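You operate a simulated robot arm through the tools that you are given. There is no shell and no other tool. Be economical: measure what you need, move in short steps, check, and stop when the job is done.

Carry out the task below with a simulated robot arm. There is one attempt and no reset: what you move stays moved.

## Task
Plug the sink, fill it to the blue line, then let the water out.
Fine: lay the strainer at the door end of the counter first and seat it again last; put the plug back; tap off.

Only the result counts: the job must be done as asked and must still hold three seconds after the hand-in. Knocking over, shifting, dropping, spilling or breaking anything else fails it.

## Robot
A 7-joint arm with a two-finger parallel gripper, fixed in place. Base frame: the origin is at the foot of the arm, x ahead of it, y to its left, z up; the work surface is at about z = 0.615. Units: m, degrees, N and s.
With the tool pointing down near the work surface it reaches from about 0.1 to 0.82 m from the base axis. Its first joint turns from -115.0 to 115.0 degrees. Payload 3.91 kg.
Tool frame: the origin (TCP) lies between the finger pads and is the grasp point; the fingertips stand 0.03 m ahead of it; z points along the fingers, y is the line along which they close. The gripper opens to 0.11 m. The fingers are 0.02 m wide and 0.01 m thick; the gripper's body (0.048 by 0.112 m) begins 0.055 m behind the TCP.
Orientation is told as [roll, pitch, yaw] about the base's x, y, z axes, in that order, counted from this pose: with the fingers straight down and closing along the base's y, the tool's x points along the base's -x, its y along +y and its z along -z.

## Interface
- The arm moves only by the tool step_arm. Its argument "increments" is a list that holds one entry, the list of rows, each a list of 7 numbers: the shift along the tool's x, y, z in m, then the turn, a rotation vector about the tool's x, y, z in degrees, then the gripper command, from -1 (fully open) to 1 (shut), values between in proportion. In form: [[[tx, ty, tz, wx, wy, wz, claw], ...]]. A call has 1 to 8 rows; each row shifts and turns the commanded pose from where the row before left it, along the tool's axes as they then stand. Rows are played at 5 a second. More than 0.05 m and 8.6 degrees between two rows, or a gripper value outside its range, and nothing of the call is played. Where a pose cannot be reached the arm comes as near as it can. A force on the tool above 40 N (or 10 N above the force at the start of the call, whichever is more), or a blocked arm, ends the call early, and 0.2 s more pass. The fingers move at their own pace (about 0.153 m/s each) and stop on an object; they squeeze with about 36 N. The grip force told is the motor's: it shows also when the fingers shut on nothing. Time passes only in rows, and 0.2 s behind the last, so rows that do not move let the fingers close. The reply holds the time, the measured pose of the TCP, the force on the tool along the base axes, the opening and the grip force, in the units named above and with some noise.
- Cameras (640 x 400 px; columns grow to the right, rows downward): "scene" is fixed at [0.4123, 0.5066, 1.3382]; the picture's right is [-0.93, -0.37, 0.00], its down [-0.15, 0.38, -0.91] and it looks along [0.33, -0.85, -0.40] (base axes); focal length 235 px, centre (320, 200). "wrist" rides on the gripper at [-0.036, 0, -0.057] in the tool frame; the picture's right is [0.00, -1.00, 0.00], its down [0.97, 0.00, -0.24] and it looks along [0.24, 0.00, 0.97] (tool axes); focal length 218 px, centre (320, 200).
- snapshot(camera): a new picture of that camera. It takes no simulated time.
- move_column(by): slides the trunk up (or, below 0, down) by that many m; the arm rides with it, the base frame stays. It gives what a move gives, with no picture.
- point_at(camera, pixels): there is no depth. For up to 12 entries [column, row, z] of the newest picture of that camera ("zoom" is the newest enlarged one), the place [x, y] in the base frame at which the ray of that pixel passes the height z, good to about 0.003 m, but the place of the scene camera against the robot may be out by one fixed shift of up to 0.025 m in any direction. It takes no simulated time.
- zoom(camera, box): a new picture of the part [left, top, right, bottom] of that camera's present view, enlarged. It takes no simulated time.
- close_job(): hands the job in; it is judged then, once.

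Go step by step. Measure first, check grasps and placings, and put right what went wrong. The budget is 80 turns and 46 pictures, counting those below and the enlarged ones. Unless the task says otherwise, let go and move clear before handing in, and close with one line.

The tools are called after "Emit:" as a command line: name --argument value ..., lists and objects as JSON in quotes. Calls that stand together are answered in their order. step_arm: Moves the arm, as the interface text tells. Its arguments: {"type":"object","properties":{"increments":{"type":"array","items":{"type":"array","items":{"type":"array","items":{"type":"number"}}}}},"required":["increments"]} The other tools are called the same way: move_column (by) slides the trunk up or down; snapshot (camera) takes a picture; point_at (camera, pixels) gives the place at which the rays of pixels pass given heights; zoom (camera, box) takes an enlarged picture of a part of a camera's view; close_job () hands the job in.

At the start:

```text
time_s: 0.0
eef_pos: [0.5508, -0.0718, 1.3418]
tcp_rot: [0.0, -0.1, -0.1]
ft_force: [-0.8, -0.1, 0.1]
opening: 0.1101
gripper_force: 0.0
trunk travel left (down, up): [-0.825, 0.165]
```

scene: 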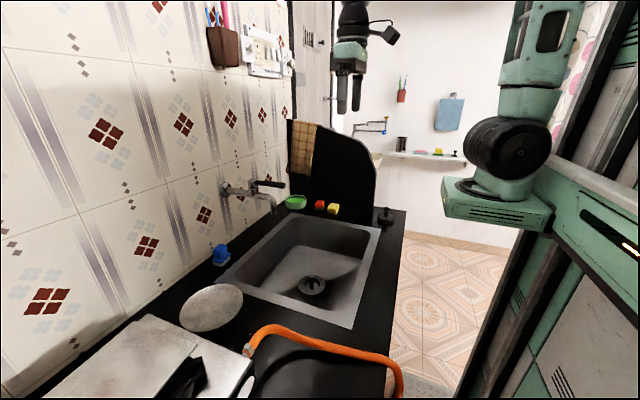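
wrist: 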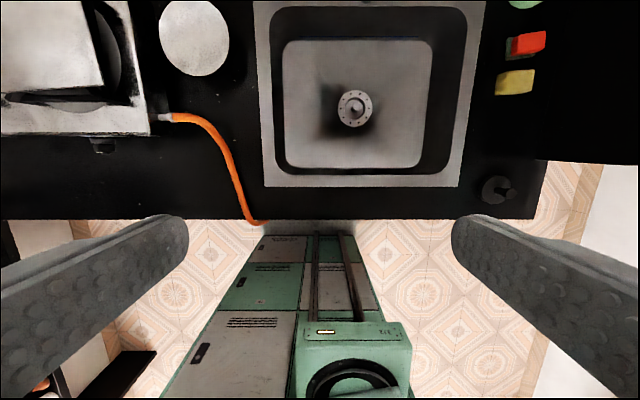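

The scene shows the sink with a strainer at the drain (312,285), a black knob-like object at (385,215) that is probably the plug, and a tap at (255,190). I'll zoom in on these first.

Emit:
zoom --camera "scene" --box '[200, 160, 420, 340]'

Emit:
zoom --camera "wrist" --box '[240, 0, 560, 220]'

```text
2.22 times, centred on (310, 250) of scene
```

zoom: 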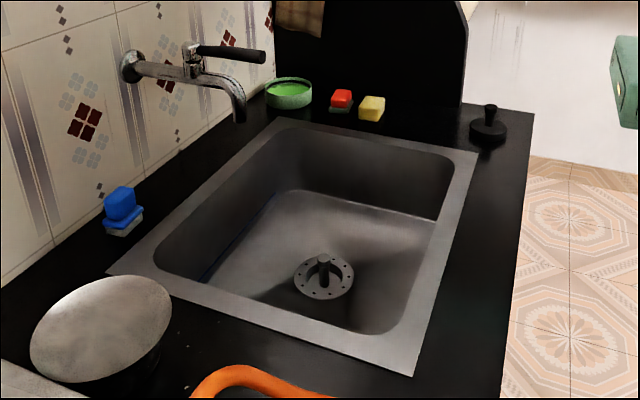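

```text
1.82 times, centred on (400, 110) of wrist
```

zoom: 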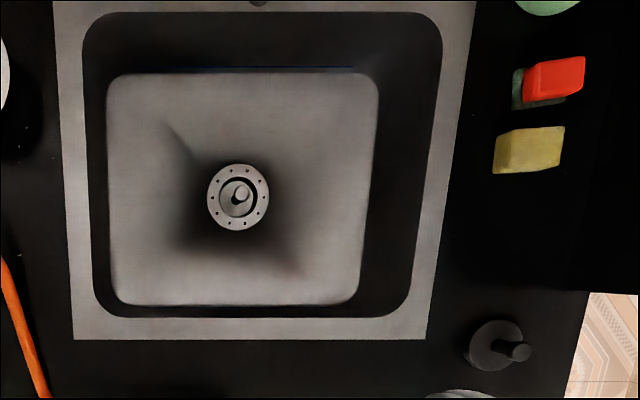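

The far (−y) end holds the plug (zoom 500,345), the sponges and some free counter. I'll measure these places and look at the door, the tap lever and the blue line.

Emit:
point_at --camera "zoom" --pixels '[[237, 197, 0.5], [243, 190, 0.53], [495, 345, 0.62], [520, 352, 0.66], [545, 75, 0.63], [530, 150, 0.63], [65, 340, 0.615], [428, 340, 0.615], [478, 0, 0.615], [590, 290, 0.615], [570, 395, 0.615], [258, 2, 0.75]]'

Emit:
zoom --camera "scene" --box '[200, 0, 480, 175]'

Emit:
zoom --camera "scene" --box '[210, 170, 300, 226]'

```text
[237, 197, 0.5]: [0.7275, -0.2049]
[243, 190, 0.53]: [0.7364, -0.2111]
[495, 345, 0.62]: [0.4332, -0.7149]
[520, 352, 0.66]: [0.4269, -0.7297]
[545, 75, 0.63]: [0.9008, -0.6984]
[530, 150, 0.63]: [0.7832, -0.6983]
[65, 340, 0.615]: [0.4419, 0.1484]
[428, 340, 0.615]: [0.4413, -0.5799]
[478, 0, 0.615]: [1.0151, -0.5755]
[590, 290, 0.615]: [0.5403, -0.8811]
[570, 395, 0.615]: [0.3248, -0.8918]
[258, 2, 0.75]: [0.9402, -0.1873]
```

```text
2.29 times, centred on (340, 88) of scene
```

zoom: 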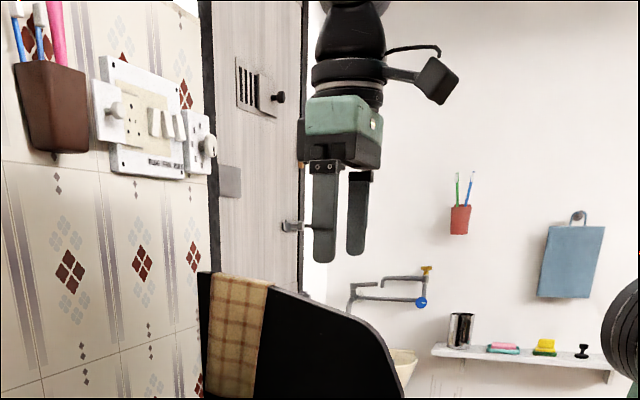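

```text
7.11 times, centred on (255, 198) of scene
```

zoom: 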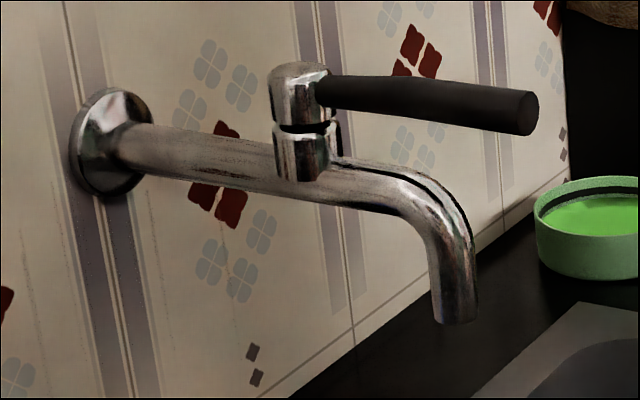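

The wrist measurement makes the sink 0.73 m wide, which seems large, so I'll cross-check with the scene camera.

Emit:
point_at --camera "scene" --pixels '[[352, 328, 0.615], [379, 229, 0.615], [312, 285, 0.5], [384, 220, 0.615], [334, 212, 0.615], [405, 212, 0.615], [295, 205, 0.615], [295, 205, 0.64], [217, 281, 0.615], [220, 258, 0.615], [320, 208, 0.615], [210, 310, 0.63]]'

Emit:
point_at --camera "wrist" --pixels '[[355, 109, 0.5], [266, 187, 0.615], [459, 187, 0.615], [495, 190, 0.62], [512, 85, 0.62], [195, 35, 0.65], [545, 220, 0.615]]'

```text
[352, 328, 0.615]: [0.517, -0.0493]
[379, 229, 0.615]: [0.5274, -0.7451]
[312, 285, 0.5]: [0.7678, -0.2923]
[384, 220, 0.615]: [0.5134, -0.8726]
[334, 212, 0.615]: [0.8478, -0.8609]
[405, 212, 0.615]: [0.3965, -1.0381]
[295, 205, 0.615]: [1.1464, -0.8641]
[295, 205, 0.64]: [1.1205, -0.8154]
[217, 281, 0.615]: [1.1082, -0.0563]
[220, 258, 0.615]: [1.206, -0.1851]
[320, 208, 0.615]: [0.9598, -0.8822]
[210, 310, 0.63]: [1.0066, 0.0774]
```

```text
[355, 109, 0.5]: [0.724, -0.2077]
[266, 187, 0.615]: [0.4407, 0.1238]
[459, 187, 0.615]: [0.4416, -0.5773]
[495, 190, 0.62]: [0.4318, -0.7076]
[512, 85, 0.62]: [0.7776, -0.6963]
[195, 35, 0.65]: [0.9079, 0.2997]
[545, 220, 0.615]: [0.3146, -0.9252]
```

Triangulating the two cameras puts the counter and rim at z≈0.78, and the sink floor with the strainer at z≈0.61. I'll lower the trunk by 0.3 m and look again from nearer.

Emit:
move_column --by -0.25

Emit:
snapshot --camera "wrist"

```text
time_s: 2.6
eef_pos: [0.5511, -0.0708, 1.0928]
tcp_rot: [0.1, 0.0, 0.0]
ft_force: [-0.6, 0.1, -0.2]
opening: 0.1101
gripper_force: 0.1
trunk travel left (down, up): [-0.575, 0.415]
```

```text
39 pictures are left
```

wrist: 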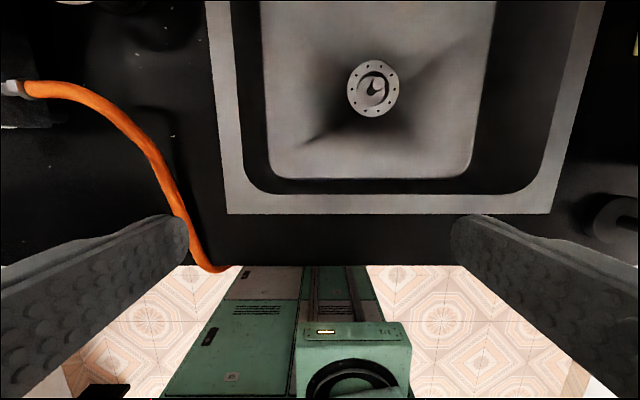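

Two wrist views put the strainer at about (0.704, −0.185, 0.63) and the rim at z≈0.80. I'll move above the strainer, staying high, and look again.

Emit:
step_arm --increments '[[[-0.03, -0.028, 0.0, 0, 0, 0, -1], [-0.03, -0.028, 0.0, 0, 0, 0, -1], [-0.03, -0.028, 0.0, 0, 0, 0, -1], [-0.03, -0.03, 0.0, 0, 0, 0, -1]]]'

Emit:
snapshot --camera "wrist"

Emit:
snapshot --camera "scene"

```text
time_s: 3.6
eef_pos: [0.6683, -0.1858, 1.0897]
tcp_rot: [0.1, 0.0, 0.0]
ft_force: [0.3, -0.1, 1.0]
opening: 0.1098
gripper_force: 0.1
trunk travel left (down, up): [-0.575, 0.415]
```

```text
38 pictures are left
```

wrist: 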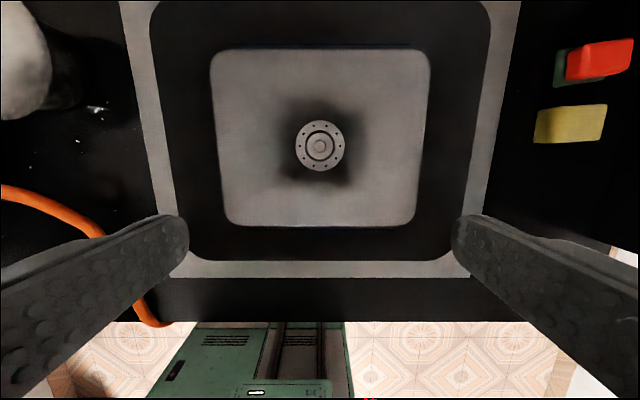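

```text
37 pictures are left
```

scene: 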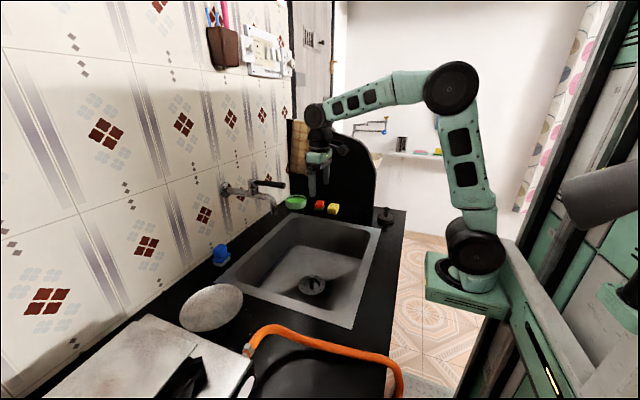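

The strainer is at (320,146), straight below the camera, so its centre is (0.704, −0.186). I'll move the tool over it and lower the trunk.

Emit:
step_arm --increments '[[[-0.018, 0, 0, 0, 0, 0, -1], [-0.018, 0, 0, 0, 0, 0, -1], [0, 0, 0, 0, 0, 0, -1]]]'

Emit:
move_column --by -0.28

Emit:
snapshot --camera "wrist"

```text
time_s: 4.4
eef_pos: [0.7052, -0.1833, 1.0902]
tcp_rot: [0.1, 0.0, 0.0]
ft_force: [-1.1, 0.5, -0.3]
opening: 0.1099
gripper_force: 0.0
trunk travel left (down, up): [-0.575, 0.415]
```

```text
time_s: 7.2
eef_pos: [0.7051, -0.1835, 0.811]
tcp_rot: [0.0, 0.1, 0.0]
ft_force: [0.0, 0.1, -0.4]
opening: 0.11
gripper_force: 0.0
trunk travel left (down, up): [-0.295, 0.695]
```

```text
36 pictures are left
```

wrist: 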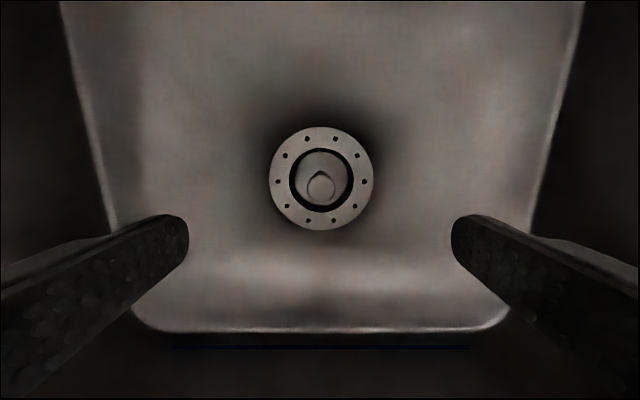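

The ring is centred at (321,178) and the knob, about 0.03 m wide, at (321,185), both directly under the tool. I'll lower 0.15 m onto the knob and grip.

Emit:
move_column --by -0.15

Emit:
snapshot --camera "wrist"

```text
time_s: 9.1
eef_pos: [0.7059, -0.1839, 0.6659]
tcp_rot: [-0.3, -0.7, 0.0]
ft_force: [-5.4, 1.9, 17.7]
opening: 0.1098
gripper_force: 0.0
trunk travel left (down, up): [-0.145, 0.845]
stopped: the force on the tool passed its limit (the readings are from after the stop); the commanded pose is now the measured one
```

```text
35 pictures are left
```

wrist: 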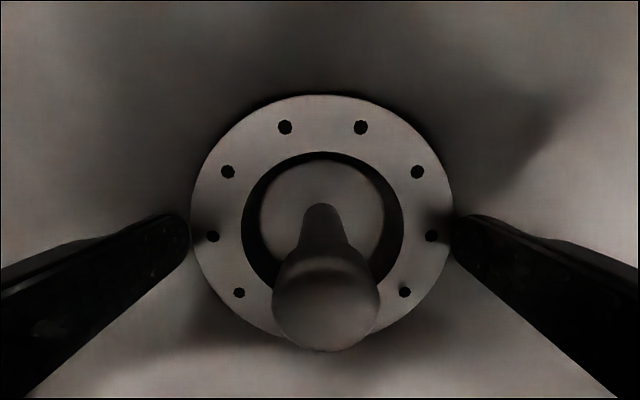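

The fingertips touched the sink floor or ring edge at z≈0.636. The knob (325,310) is centred between the fingers, so I'll rise 6 mm and close.

Emit:
step_arm --increments '[[[0, 0, -0.006, 0, 0, 0, -1], [0, 0, 0, 0, 0, 0, 1], [0, 0, 0, 0, 0, 0, 1], [0, 0, 0, 0, 0, 0, 1]]]'

```text
time_s: 10.1
eef_pos: [0.707, -0.1836, 0.6695]
tcp_rot: [-0.2, -0.4, 0.0]
ft_force: [-0.3, -0.5, 0.5]
opening: 0.0245
gripper_force: 36.2
trunk travel left (down, up): [-0.145, 0.845]
```

The knob is gripped at 0.0245 m. I'll lift with the trunk.

Emit:
move_column --by 0.26

Emit:
snapshot --camera "wrist"

```text
time_s: 12.8
eef_pos: [0.7074, -0.1843, 0.9304]
tcp_rot: [-0.1, -0.4, 0.1]
ft_force: [0.8, -0.3, -0.4]
opening: 0.0248
gripper_force: 36.1
trunk travel left (down, up): [-0.405, 0.585]
```

```text
34 pictures are left
```

wrist: 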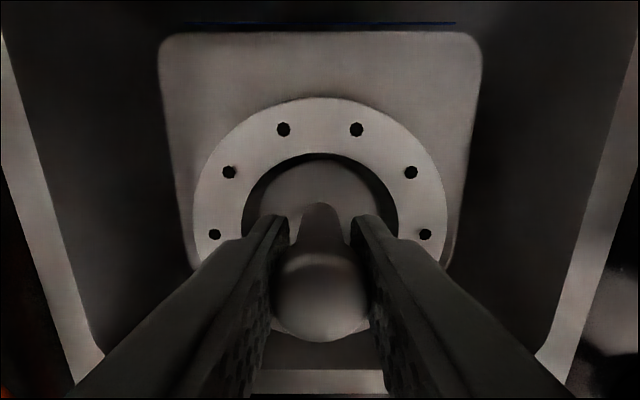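

The strainer hangs level in the grip. The free counter between the plug (0.467, −0.57) and the yellow sponge (0.735, −0.542) centres near (0.60, −0.575), so I'll carry it there.

Emit:
step_arm --increments '[[[0.0134, -0.047, 0, 0, 0, 0, 1], [0.0134, -0.047, 0, 0, 0, 0, 1], [0.0134, -0.047, 0, 0, 0, 0, 1], [0.0134, -0.047, 0, 0, 0, 0, 1], [0.0134, -0.047, 0, 0, 0, 0, 1], [0.0134, -0.047, 0, 0, 0, 0, 1], [0.0134, -0.047, 0, 0, 0, 0, 1], [0.0134, -0.047, 0, 0, 0, 0, 1]]]'

Emit:
snapshot --camera "wrist"

Emit:
zoom --camera "scene" --box '[260, 130, 420, 230]'

```text
time_s: 14.6
eef_pos: [0.596, -0.5605, 0.9327]
tcp_rot: [-0.1, -0.5, 0.1]
ft_force: [-0.6, 1.0, -0.2]
opening: 0.0245
gripper_force: 35.9
trunk travel left (down, up): [-0.405, 0.585]
```

```text
33 pictures are left
```

wrist: 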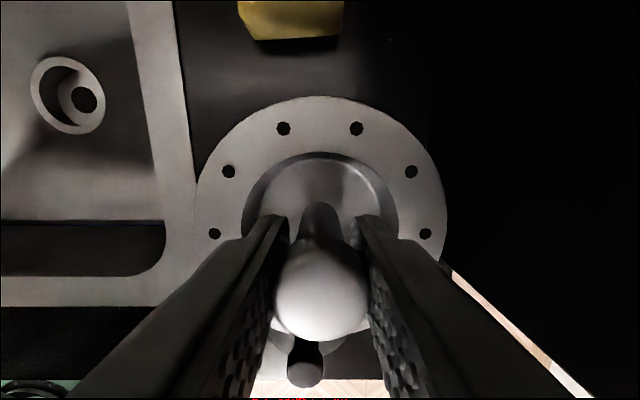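

```text
4.00 times, centred on (340, 180) of scene
```

zoom: 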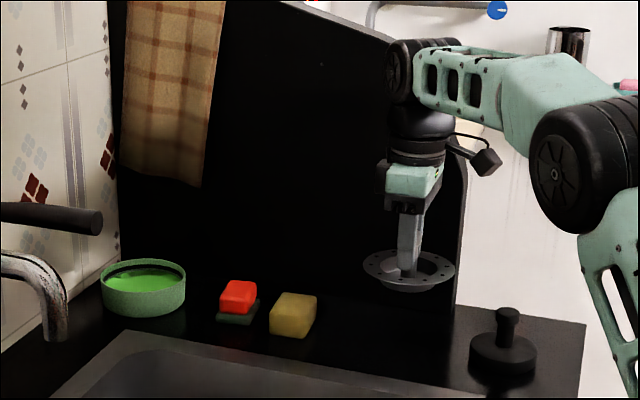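

The strainer is a shallow bowl with a flange, clear of the sponge (290,20), the plug (305,375) and the rim (185,200). I'll shift 8 mm and lower gently until contact.

Emit:
step_arm --increments '[[[0, -0.01, 0, 0, 0, 0, 1], [0, 0, 0.02, 0, 0, 0, 1], [0, 0, 0.02, 0, 0, 0, 1], [0, 0, 0.006, 0, 0, 0, 1], [0, 0, 0.006, 0, 0, 0, 1], [0, 0, 0.006, 0, 0, 0, 1]]]'

Emit:
zoom --camera "scene" --box '[320, 180, 400, 230]'

```text
time_s: 16.0
eef_pos: [0.6007, -0.5697, 0.8706]
tcp_rot: [-0.1, -0.5, 0.2]
ft_force: [-1.0, 0.6, -0.2]
opening: 0.0245
gripper_force: 35.6
trunk travel left (down, up): [-0.405, 0.585]
```

```text
8.00 times, centred on (360, 205) of scene
```

zoom: 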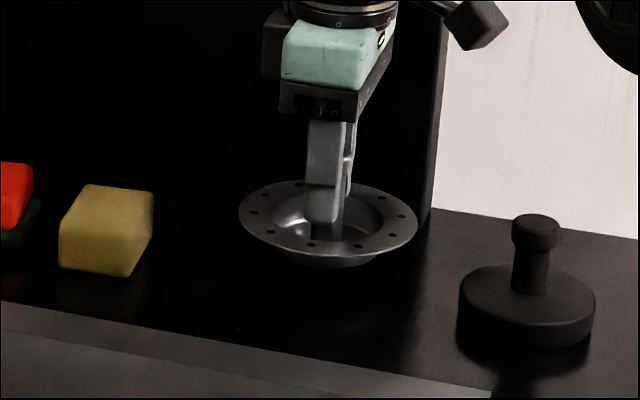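

No contact yet, but the strainer is close to the counter. I'll go on lowering in small steps.

Emit:
step_arm --increments '[[[0, 0, 0.005, 0, 0, 0, 1], [0, 0, 0.005, 0, 0, 0, 1], [0, 0, 0.004, 0, 0, 0, 1], [0, 0, 0.004, 0, 0, 0, 1], [0, 0, 0.004, 0, 0, 0, 1], [0, 0, 0.004, 0, 0, 0, 1]]]'

```text
time_s: 17.4
eef_pos: [0.5995, -0.5712, 0.8515]
tcp_rot: [-0.4, -0.7, 0.0]
ft_force: [-3.7, -0.5, 37.1]
opening: 0.0248
gripper_force: 36.4
trunk travel left (down, up): [-0.405, 0.585]
```

Contact came at TCP z≈0.852 with 37 N. I'll back off to relieve the force, then open.

Emit:
step_arm --increments '[[[0, 0, -0.004, 0, 0, 0, 1], [0, 0, -0.002, 0, 0, 0, 1], [0, 0, 0, 0, 0, 0, 1]]]'

```text
time_s: 18.2
eef_pos: [0.5986, -0.5713, 0.8519]
tcp_rot: [0.0, -0.3, 0.0]
ft_force: [-2.4, -3.7, 13.0]
opening: 0.0245
gripper_force: 36.1
trunk travel left (down, up): [-0.405, 0.585]
```

The fingertips are inside the bowl, so I'll open only to about 0.038 m, rise straight up, then look.

Emit:
step_arm --increments '[[[0, 0, -0.001, 0, 0, 0, 0.32], [0, 0, 0, 0, 0, 0, 0.32], [0, 0, -0.02, 0, 0, 0, 0.32], [0, 0, -0.03, 0, 0, 0, 0.32], [0, 0, -0.04, 0, 0, 0, 0.32], [0, 0, -0.04, 0, 0, 0, 0.32]]]'

Emit:
snapshot --camera "wrist"

```text
time_s: 19.6
eef_pos: [0.6001, -0.5683, 0.9826]
tcp_rot: [-0.2, -0.4, 0.0]
ft_force: [0.6, 0.0, -0.3]
opening: 0.0376
gripper_force: 0.1
trunk travel left (down, up): [-0.405, 0.585]
```

```text
30 pictures are left
```

wrist: 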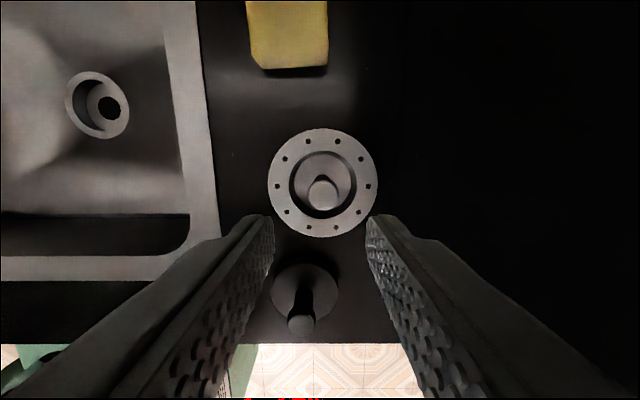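

The strainer stands upright on the counter at (322,183). The plug handle (302,318) gives the plug at about (0.466, −0.55), so I'll move above it and check.

Emit:
step_arm --increments '[[[0.045, 0.006, 0, 0, 0, 0, -0.5], [0.045, 0.006, 0, 0, 0, 0, -0.5], [0.044, 0.006, 0, 0, 0, 0, -0.5], [0, 0, 0.03, 0, 0, 0, -0.5], [0, 0, 0.02, 0, 0, 0, -0.5]]]'

Emit:
snapshot --camera "wrist"

```text
time_s: 20.8
eef_pos: [0.4648, -0.5538, 0.9337]
tcp_rot: [0.0, -0.5, 0.0]
ft_force: [-0.6, 0.8, 0.8]
opening: 0.0825
gripper_force: 0.1
trunk travel left (down, up): [-0.405, 0.585]
```

```text
29 pictures are left
```

wrist: 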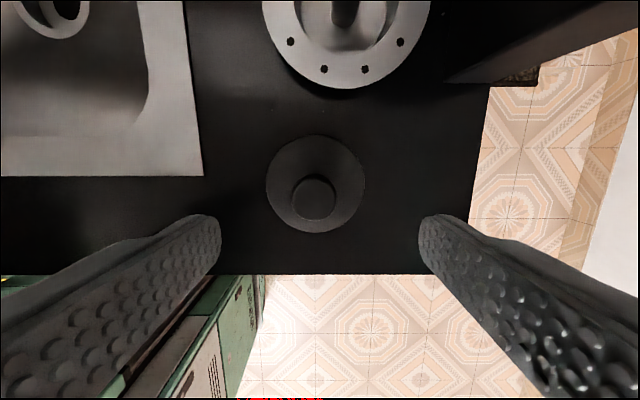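

The plug handle (314,197) places the plug at (0.470, −0.550). I'll correct by 4–5 mm, go down 0.08 m and grip.

Emit:
step_arm --increments '[[[-0.004, 0.0035, 0.03, 0, 0, 0, -0.5], [0, 0, 0.03, 0, 0, 0, -0.5], [0, 0, 0.02, 0, 0, 0, -0.5], [0, 0, 0, 0, 0, 0, 1], [0, 0, 0, 0, 0, 0, 1], [0, 0, 0, 0, 0, 0, 1]]]'

```text
time_s: 22.2
eef_pos: [0.4703, -0.5475, 0.8536]
tcp_rot: [-0.2, -0.4, 0.0]
ft_force: [-0.4, 0.0, -0.5]
opening: 0.0266
gripper_force: 35.8
trunk travel left (down, up): [-0.405, 0.585]
```

The plug is gripped at 0.0266 m, and its home is TCP (0.470, −0.5475, 0.8536). I'll lift it and carry it towards the sink, moving +y first to avoid the strainer.

Emit:
step_arm --increments '[[[0, 0, -0.045, 0, 0, 0, 1], [0, 0, -0.045, 0, 0, 0, 1], [0, 0.04, -0.02, 0, 0, 0, 1], [0, 0.048, 0, 0, 0, 0, 1], [0, 0.048, 0, 0, 0, 0, 1], [-0.02, 0.042, 0, 0, 0, 0, 1], [-0.02, 0.042, 0, 0, 0, 0, 1], [-0.02, 0.042, 0, 0, 0, 0, 1]]]'

Emit:
step_arm --increments '[[[-0.035, 0.02, 0, 0, 0, 0, 1], [-0.035, 0.02, 0, 0, 0, 0, 1], [-0.035, 0.02, 0, 0, 0, 0, 1], [-0.035, 0.02, 0, 0, 0, 0, 1], [-0.036, 0.02, 0, 0, 0, 0, 1], [0, 0, 0, 0, 0, 0, 1]]]'

Emit:
snapshot --camera "wrist"

```text
time_s: 24.0
eef_pos: [0.5312, -0.2848, 0.9623]
tcp_rot: [-0.1, -0.4, 0.0]
ft_force: [0.7, -0.6, -0.7]
opening: 0.0264
gripper_force: 36.1
trunk travel left (down, up): [-0.405, 0.585]
```

```text
time_s: 25.4
eef_pos: [0.7044, -0.1875, 0.9613]
tcp_rot: [0.0, -0.4, 0.1]
ft_force: [-0.6, 0.0, -0.8]
opening: 0.0264
gripper_force: 36.6
trunk travel left (down, up): [-0.405, 0.585]
```

```text
28 pictures are left
```

wrist: 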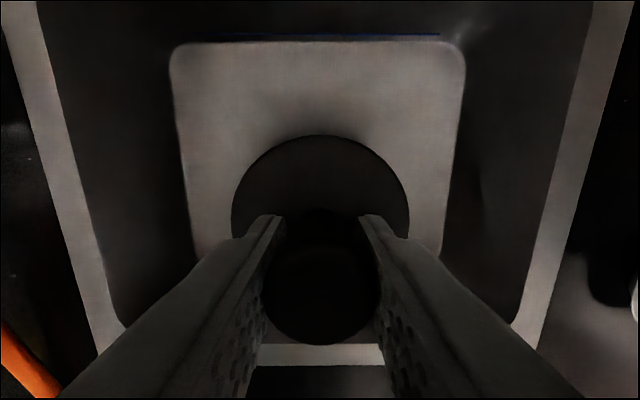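

The plug is held upright. I'll align to the drain (0.706, −0.184) and lower the trunk to just above the floor.

Emit:
step_arm --increments '[[[-0.002, 0.003, 0, 0, 0, 0, 1], [0, 0, 0, 0, 0, 0, 1]]]'

Emit:
move_column --by -0.24

Emit:
snapshot --camera "wrist"

```text
time_s: 26.0
eef_pos: [0.7086, -0.1859, 0.9618]
tcp_rot: [-0.2, -0.4, 0.0]
ft_force: [-0.8, -0.5, -0.3]
opening: 0.0262
gripper_force: 36.1
trunk travel left (down, up): [-0.405, 0.585]
```

```text
time_s: 28.5
eef_pos: [0.7069, -0.1859, 0.722]
tcp_rot: [0.0, -0.4, 0.1]
ft_force: [-0.9, 0.0, -1.4]
opening: 0.0265
gripper_force: 36.1
trunk travel left (down, up): [-0.165, 0.825]
```

```text
27 pictures are left
```

wrist: 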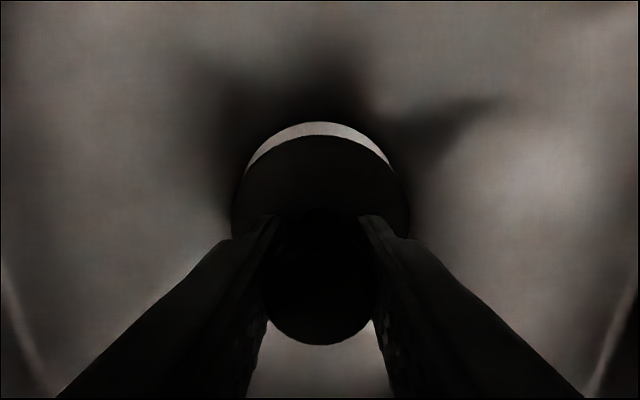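

The drain ring shows as a crescent (247–392) centred on the plug, so the alignment is good. I'll lower gently with contact sensing.

Emit:
step_arm --increments '[[[0, 0, 0.008, 0, 0, 0, 1], [0, 0, 0.006, 0, 0, 0, 1], [0, 0, 0.006, 0, 0, 0, 1], [0, 0, 0.006, 0, 0, 0, 1], [0, 0, 0.006, 0, 0, 0, 1], [0, 0, 0.006, 0, 0, 0, 1], [0, 0, 0.006, 0, 0, 0, 1], [0, 0, 0.006, 0, 0, 0, 1]]]'

```text
time_s: 30.3
eef_pos: [0.7075, -0.1851, 0.6736]
tcp_rot: [-0.1, -0.4, 0.0]
ft_force: [-0.7, 0.1, 0.1]
opening: 0.0268
gripper_force: 36.8
trunk travel left (down, up): [-0.165, 0.825]
```

No contact yet at TCP 0.6736, so the plug is entering the drain. I'll continue.

Emit:
step_arm --increments '[[[0, 0, 0.005, 0, 0, 0, 1], [0, 0, 0.004, 0, 0, 0, 1], [0, 0, 0.004, 0, 0, 0, 1], [0, 0, 0.004, 0, 0, 0, 1], [0, 0, 0.004, 0, 0, 0, 1], [0, 0, 0, 0, 0, 0, 1]]]'

Emit:
snapshot --camera "wrist"

```text
time_s: 31.2
eef_pos: [0.7069, -0.1861, 0.6652]
tcp_rot: [-0.1, -0.9, 0.0]
ft_force: [-11.0, 1.0, 16.4]
opening: 0.0265
gripper_force: 35.5
trunk travel left (down, up): [-0.165, 0.825]
stopped in row 4: the force on the tool passed its limit (the readings are from after the stop); the commanded pose is now the measured one
```

```text
26 pictures are left
```

wrist: 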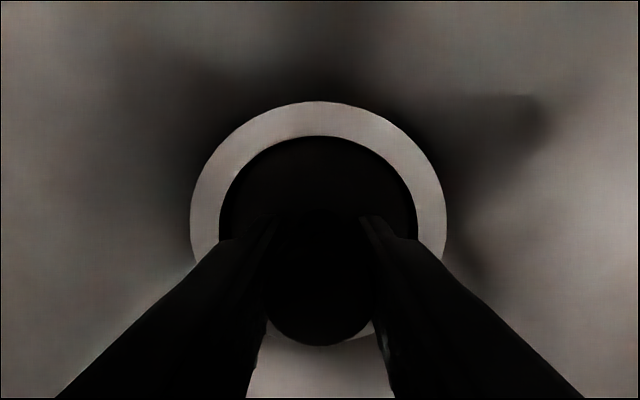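

Contact at TCP z 0.665 with −11 N in x, so the plug may be rubbing the +x side of the hole. I'll nudge −x 2 mm and press slightly to see whether it sinks further.

Emit:
step_arm --increments '[[[0.001, 0, -0.002, 0, 0, 0, 1], [0.001, 0, 0, 0, 0, 0, 1], [0, 0, 0.003, 0, 0, 0, 1], [0, 0, 0.003, 0, 0, 0, 1], [0, 0, 0.003, 0, 0, 0, 1]]]'

```text
time_s: 32.2
eef_pos: [0.7064, -0.1855, 0.6653]
tcp_rot: [-0.3, -1.6, 0.1]
ft_force: [-8.9, 2.3, 17.1]
opening: 0.0263
gripper_force: 36.2
trunk travel left (down, up): [-0.165, 0.825]
stopped in row 5: the force on the tool passed its limit (the readings are from after the stop); the commanded pose is now the measured one
```

Same stop depth of 0.665, so the plug looks bottomed. I'll back off the force, release with a small opening, rise and look.

Emit:
step_arm --increments '[[[0, 0, -0.002, 0, 0, 0, 1], [0, 0, 0, 0, 0, 0, 0], [0, 0, 0, 0, 0, 0, 0], [0, 0, -0.03, 0, 1, 0, 0], [0, 0, -0.05, 0, 0, 0, 0], [0, 0, -0.05, 0, 0, 0, 0]]]'

Emit:
snapshot --camera "wrist"

Emit:
zoom --camera "scene" --box '[260, 240, 360, 310]'

```text
time_s: 33.6
eef_pos: [0.7071, -0.1861, 0.7965]
tcp_rot: [-0.1, -0.3, 0.0]
ft_force: [-0.3, -0.1, 0.2]
opening: 0.0552
gripper_force: 0.2
trunk travel left (down, up): [-0.165, 0.825]
```

```text
25 pictures are left
```

wrist: 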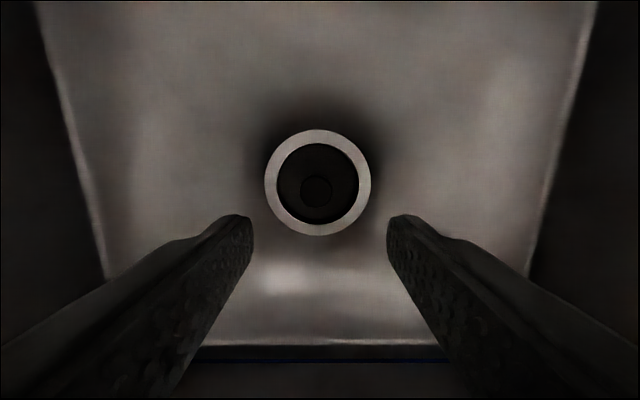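

```text
5.71 times, centred on (310, 275) of scene
```

zoom: 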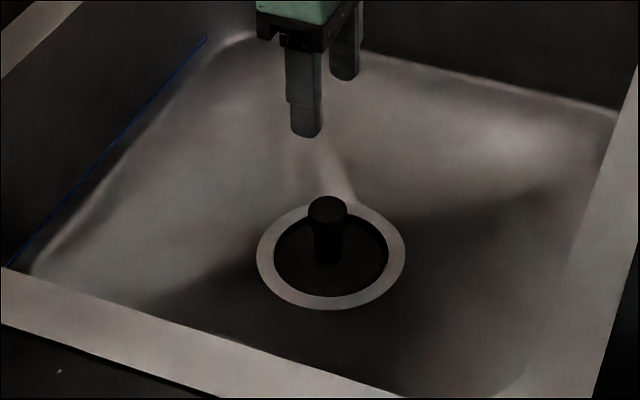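

The plug sits level in the drain ring. Next is the tap: I'll raise the trunk, retreat a little and tilt the tool toward the wall to view the lever.

Emit:
move_column --by 0.38

Emit:
step_arm --increments '[[[0.02, 0, 0, 0, -8, 0, 0], [0.02, 0, 0, 0, -8, 0, 0], [0.02, 0, 0, 0, -8, 0, 0], [0.02, 0, 0, 0, -8, 0, 0], [0.02, 0, 0, 0, -8, 0, 0], [0, 0, 0, 0, -8, 0, 0], [0, 0, 0, 0, 0, 0, 0]]]'

Emit:
snapshot --camera "wrist"

```text
time_s: 37.3
eef_pos: [0.7081, -0.1864, 1.177]
tcp_rot: [-0.1, -0.4, -0.1]
ft_force: [-0.2, -0.5, 0.1]
opening: 0.0548
gripper_force: 0.0
trunk travel left (down, up): [-0.545, 0.445]
```

```text
time_s: 38.9
eef_pos: [0.6192, -0.1841, 1.1437]
tcp_rot: [-0.4, -48.3, 0.4]
ft_force: [0.8, -0.1, 0.8]
opening: 0.0551
gripper_force: 0.1
out of reach, approached as far as the arm can: row 6
trunk travel left (down, up): [-0.545, 0.445]
```

```text
23 pictures are left
```

wrist: 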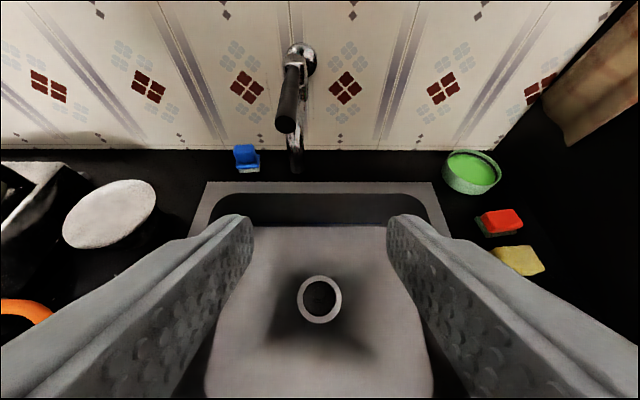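

The lever runs from about (297,60) to its tip at (286,128), toward −x over the spout. I triangulate its tip to (0.81, −0.145, 1.055). I'll reduce the pitch to about −32° and come nearer, then check.

Emit:
step_arm --increments '[[[0, 0, 0, 0, 8, 0, 0], [0, 0, 0, 0, 8, 0, 0], [-0.025, 0.01, 0.016, 0, 0, 0, 0], [-0.025, 0.01, 0.016, 0, 0, 0, 0], [-0.025, 0.01, 0.016, 0, 0, 0, 0], [-0.02, 0.009, 0.012, 0, 0, 0, 0], [0, 0, 0, 0, 0, 0, 0]]]'

Emit:
snapshot --camera "wrist"

Emit:
zoom --camera "scene" --box '[215, 135, 335, 225]'

```text
time_s: 40.5
eef_pos: [0.7324, -0.1466, 1.1413]
tcp_rot: [-0.3, -32.3, 0.2]
ft_force: [-0.2, -0.4, 0.6]
opening: 0.0549
gripper_force: 0.0
trunk travel left (down, up): [-0.545, 0.445]
```

```text
22 pictures are left
```

wrist: 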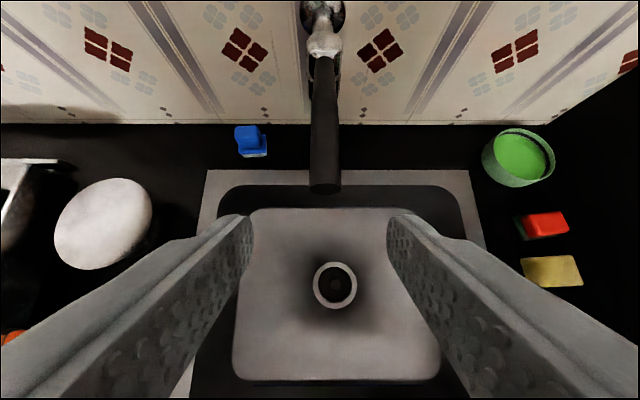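

```text
4.44 times, centred on (275, 180) of scene
```

zoom: 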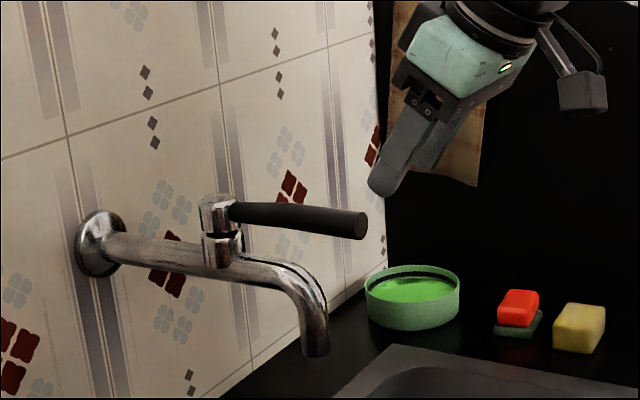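

Both views agree: lever tip at (0.795, −0.149, 1.06), pivot near x≈0.93, lever about 0.022 m thick. I'll move the open fingers around the lever near its end at (0.815, −0.149, 1.062).

Emit:
step_arm --increments '[[[-0.028, -0.003, 0, 0, 0, 0, -0.2], [0, 0, 0.04, 0, 0, 0, -0.2], [0, 0, 0.04, 0, 0, 0, -0.2], [0, 0, 0.03, 0, 0, 0, -0.2], [0, 0, 0, 0, 0, 0, -0.2]]]'

Emit:
snapshot --camera "wrist"

Emit:
zoom --camera "scene" --box '[215, 135, 335, 225]'

```text
time_s: 41.7
eef_pos: [0.8122, -0.1488, 1.0679]
tcp_rot: [-0.3, -32.4, 0.2]
ft_force: [0.0, -0.4, 0.8]
opening: 0.066
gripper_force: 0.0
trunk travel left (down, up): [-0.545, 0.445]
```

```text
20 pictures are left
```

wrist: 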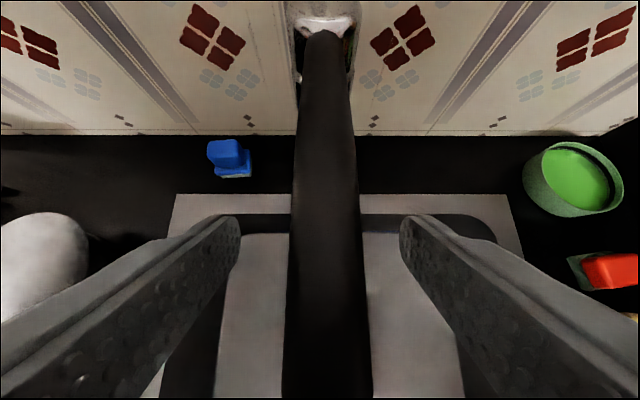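

```text
4.44 times, centred on (275, 180) of scene
```

zoom: 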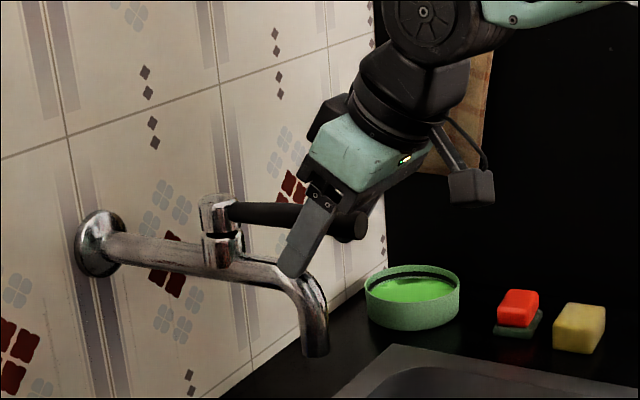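

The fingers straddle the lever. I'll close and probe with a small sideways move to +y.

Emit:
step_arm --increments '[[[0, 0, 0, 0, 0, 0, 1], [0, 0, 0, 0, 0, 0, 1], [0, 0, 0, 0, 0, 0, 1], [0, 0.005, 0, 0, 0, 0, 1], [0, 0.005, 0, 0, 0, 0, 1]]]'

```text
time_s: 43.0
eef_pos: [0.8113, -0.1485, 1.0679]
tcp_rot: [-1.0, -32.1, -0.4]
ft_force: [-8.4, -14.5, 1.1]
opening: 0.0204
gripper_force: 45.5
trunk travel left (down, up): [-0.545, 0.445]
stopped in row 5: the force on the tool passed its limit (the readings are from after the stop); the commanded pose is now the measured one
```

The +y side is blocked: 14 N and no movement. I'll try −y.

Emit:
step_arm --increments '[[[0, -0.005, 0, 0, 0, 0, 1], [0, -0.005, 0, 0, 0, 0, 1], [0, -0.005, 0, 0, 0, 0, 1]]]'

```text
time_s: 43.8
eef_pos: [0.8123, -0.154, 1.0687]
tcp_rot: [-0.6, -32.2, 0.1]
ft_force: [-11.7, 15.9, -0.8]
opening: 0.0217
gripper_force: 44.7
trunk travel left (down, up): [-0.545, 0.445]
```

It moved 5 mm to −y against 16 N, so there may be stiff friction. I'll continue along the arc with matching yaw.

Emit:
step_arm --increments '[[[0, -0.005, 0, -1.1, 0, -1.7, 1], [0, -0.005, 0, -1.1, 0, -1.7, 1], [0, -0.005, 0, -1.1, 0, -1.7, 1]]]'

Emit:
zoom --camera "scene" --box '[215, 155, 335, 235]'

```text
time_s: 44.6
eef_pos: [0.8155, -0.173, 1.069]
tcp_rot: [-0.5, -32.3, 5.8]
ft_force: [8.4, 17.5, -2.0]
opening: 0.0233
gripper_force: 45.2
trunk travel left (down, up): [-0.545, 0.445]
```

```text
5.00 times, centred on (275, 195) of scene
```

zoom: 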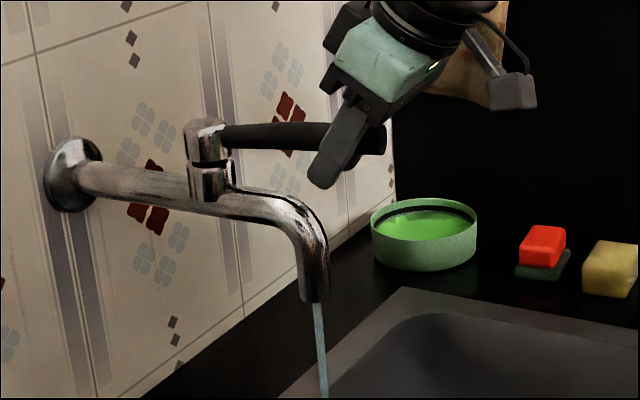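

Water is flowing at this small opening. I'll hold the lever here, let time pass and watch the level.

Emit:
step_arm --increments '[[[0, 0, 0, 0, 0, 0, 1], [0, 0, 0, 0, 0, 0, 1], [0, 0, 0, 0, 0, 0, 1], [0, 0, 0, 0, 0, 0, 1], [0, 0, 0, 0, 0, 0, 1], [0, 0, 0, 0, 0, 0, 1], [0, 0, 0, 0, 0, 0, 1], [0, 0, 0, 0, 0, 0, 1]]]'

Emit:
zoom --camera "scene" --box '[210, 195, 390, 335]'

```text
time_s: 46.4
eef_pos: [0.8151, -0.1729, 1.068]
tcp_rot: [-0.6, -32.3, 5.9]
ft_force: [22.8, 17.1, 8.7]
opening: 0.0237
gripper_force: 44.6
trunk travel left (down, up): [-0.545, 0.445]
```

```text
2.86 times, centred on (300, 265) of scene
```

zoom: 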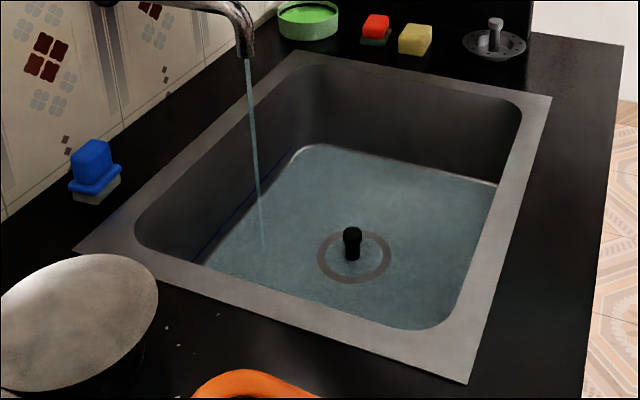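

The water already covers the floor. I'll zoom in on the blue line (no time passes).

Emit:
zoom --camera "scene" --box '[255, 235, 325, 295]'

Emit:
snapshot --camera "wrist"

```text
6.67 times, centred on (290, 265) of scene
```

zoom: 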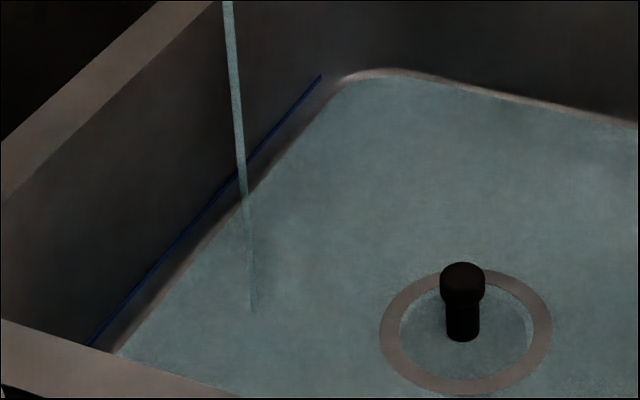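

```text
15 pictures are left
```

wrist: 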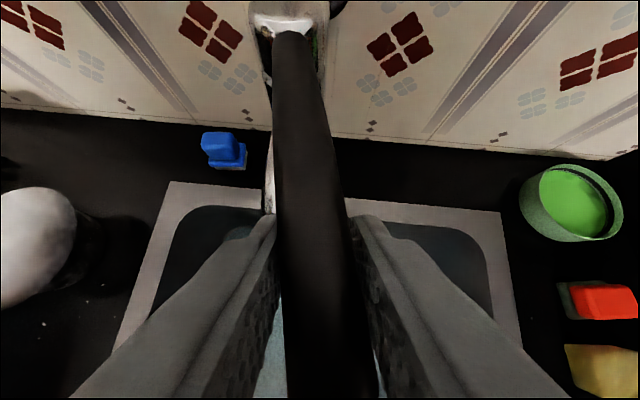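

The water edge is still about 33 px below the blue line in the zoom (line at row 217, water at row 250 near column 200). I'll wait about 1 s more and recheck.

Emit:
step_arm --increments '[[[0, 0, 0, 0, 0, 0, 1], [0, 0, 0, 0, 0, 0, 1], [0, 0, 0, 0, 0, 0, 1], [0, 0, 0, 0, 0, 0, 1]]]'

Emit:
zoom --camera "scene" --box '[255, 235, 325, 295]'

```text
time_s: 47.4
eef_pos: [0.8139, -0.1744, 1.0683]
tcp_rot: [-0.5, -32.2, 5.9]
ft_force: [25.4, 16.6, 12.8]
opening: 0.0233
gripper_force: 45.0
trunk travel left (down, up): [-0.545, 0.445]
```

```text
6.67 times, centred on (290, 265) of scene
```

zoom: 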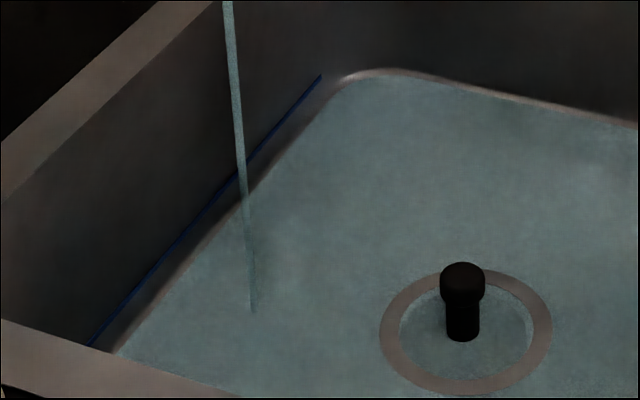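

The change over 1 s is barely visible, so the flow is slow. I'll wait about 9 s in one go and measure the rate.

Emit:
step_arm --increments '[[[0, 0, 0, 0, 0, 0, 1], [0, 0, 0, 0, 0, 0, 1], [0, 0, 0, 0, 0, 0, 1], [0, 0, 0, 0, 0, 0, 1], [0, 0, 0, 0, 0, 0, 1], [0, 0, 0, 0, 0, 0, 1], [0, 0, 0, 0, 0, 0, 1], [0, 0, 0, 0, 0, 0, 1]]]'

Emit:
step_arm --increments '[[[0, 0, 0, 0, 0, 0, 1], [0, 0, 0, 0, 0, 0, 1], [0, 0, 0, 0, 0, 0, 1], [0, 0, 0, 0, 0, 0, 1], [0, 0, 0, 0, 0, 0, 1], [0, 0, 0, 0, 0, 0, 1], [0, 0, 0, 0, 0, 0, 1], [0, 0, 0, 0, 0, 0, 1]]]'

Emit:
step_arm --increments '[[[0, 0, 0, 0, 0, 0, 1], [0, 0, 0, 0, 0, 0, 1], [0, 0, 0, 0, 0, 0, 1], [0, 0, 0, 0, 0, 0, 1], [0, 0, 0, 0, 0, 0, 1], [0, 0, 0, 0, 0, 0, 1], [0, 0, 0, 0, 0, 0, 1], [0, 0, 0, 0, 0, 0, 1]]]'

Emit:
zoom --camera "scene" --box '[255, 235, 325, 295]'

```text
time_s: 49.2
eef_pos: [0.8132, -0.1739, 1.0677]
tcp_rot: [-0.6, -32.2, 6.0]
ft_force: [23.2, 17.2, 13.5]
opening: 0.0237
gripper_force: 45.3
trunk travel left (down, up): [-0.545, 0.445]
```

```text
time_s: 51.0
eef_pos: [0.8149, -0.174, 1.0679]
tcp_rot: [-0.6, -32.2, 5.9]
ft_force: [21.7, 16.0, 13.9]
opening: 0.0237
gripper_force: 44.7
trunk travel left (down, up): [-0.545, 0.445]
```

```text
time_s: 52.8
eef_pos: [0.8148, -0.1743, 1.0664]
tcp_rot: [-0.7, -32.0, 5.9]
ft_force: [21.0, 16.6, 12.9]
opening: 0.0234
gripper_force: 45.3
trunk travel left (down, up): [-0.545, 0.445]
```

```text
6.67 times, centred on (290, 265) of scene
```

zoom: 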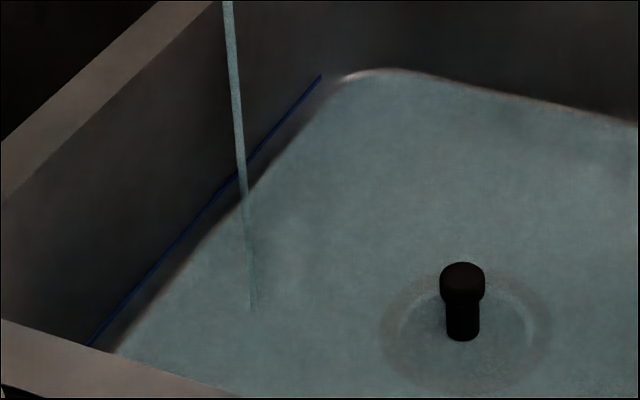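

The level is creeping up only about 1–2 mm in 5 s. I'll open the lever by about 15° more along its arc to speed up the filling.

Emit:
step_arm --increments '[[[-0.002, -0.0055, 0.0013, -1.9, 0, -3, 1], [-0.002, -0.0055, 0.0013, -1.9, 0, -3, 1], [-0.002, -0.0055, 0.0013, -1.9, 0, -3, 1], [-0.002, -0.0055, 0.0013, -1.9, 0, -3, 1], [-0.002, -0.0055, 0.0013, -1.9, 0, -3, 1], [0, 0, 0, 0, 0, 0, 1], [0, 0, 0, 0, 0, 0, 1]]]'

Emit:
step_arm --increments '[[[0, 0, 0, 0, 0, 0, 1], [0, 0, 0, 0, 0, 0, 1], [0, 0, 0, 0, 0, 0, 1], [0, 0, 0, 0, 0, 0, 1], [0, 0, 0, 0, 0, 0, 1], [0, 0, 0, 0, 0, 0, 1]]]'

Emit:
zoom --camera "scene" --box '[215, 185, 335, 295]'

```text
time_s: 54.1
eef_pos: [0.827, -0.2035, 1.0675]
tcp_rot: [-0.5, -31.2, 23.3]
ft_force: [-24.1, -0.9, 6.9]
opening: 0.0239
gripper_force: 45.2
trunk travel left (down, up): [-0.545, 0.445]
stopped in row 6: the force on the tool passed its limit (the readings are from after the stop); the commanded pose is now the measured one
```

```text
time_s: 55.5
eef_pos: [0.8272, -0.2049, 1.0674]
tcp_rot: [-0.3, -31.5, 23.0]
ft_force: [-37.0, -6.2, 7.4]
opening: 0.024
gripper_force: 45.5
trunk travel left (down, up): [-0.545, 0.445]
```

```text
3.64 times, centred on (275, 240) of scene
```

zoom: 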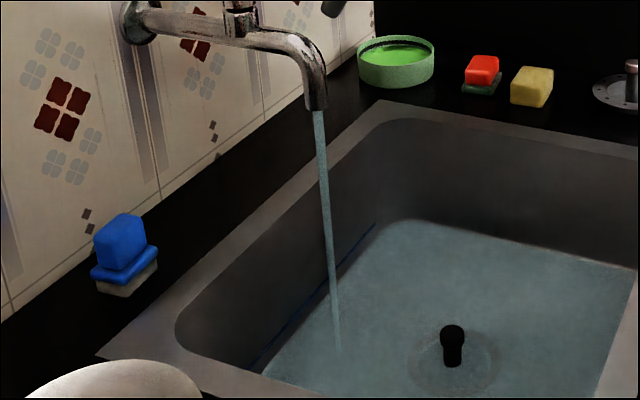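

The stream is thicker now. I'll ease the −x force a little and wait about 4 s.

Emit:
step_arm --increments '[[[0.002, 0, -0.001, 0, 0, 0, 1], [0.002, 0, -0.001, 0, 0, 0, 1], [0, 0, 0, 0, 0, 0, 1], [0, 0, 0, 0, 0, 0, 1], [0, 0, 0, 0, 0, 0, 1], [0, 0, 0, 0, 0, 0, 1], [0, 0, 0, 0, 0, 0, 1], [0, 0, 0, 0, 0, 0, 1]]]'

Emit:
step_arm --increments '[[[0, 0, 0, 0, 0, 0, 1], [0, 0, 0, 0, 0, 0, 1], [0, 0, 0, 0, 0, 0, 1], [0, 0, 0, 0, 0, 0, 1], [0, 0, 0, 0, 0, 0, 1], [0, 0, 0, 0, 0, 0, 1], [0, 0, 0, 0, 0, 0, 1], [0, 0, 0, 0, 0, 0, 1]]]'

Emit:
zoom --camera "scene" --box '[255, 235, 325, 295]'

```text
time_s: 57.3
eef_pos: [0.826, -0.2016, 1.0667]
tcp_rot: [-0.5, -31.6, 23.4]
ft_force: [20.1, 25.7, 11.6]
opening: 0.023
gripper_force: 44.8
trunk travel left (down, up): [-0.545, 0.445]
```

```text
time_s: 59.1
eef_pos: [0.8251, -0.2002, 1.0677]
tcp_rot: [-0.5, -31.7, 23.3]
ft_force: [23.2, 26.6, 18.2]
opening: 0.0226
gripper_force: 45.5
trunk travel left (down, up): [-0.545, 0.445]
```

```text
6.67 times, centred on (290, 265) of scene
```

zoom: 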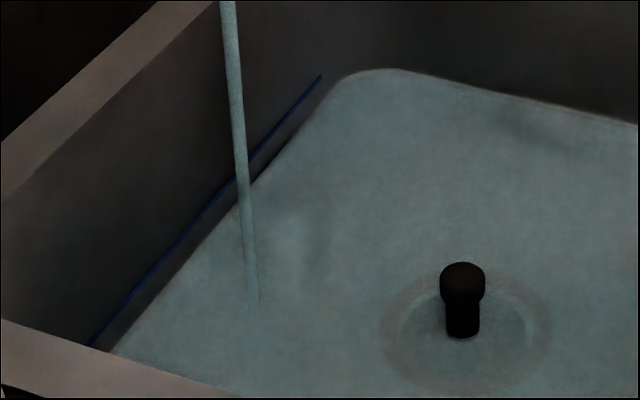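

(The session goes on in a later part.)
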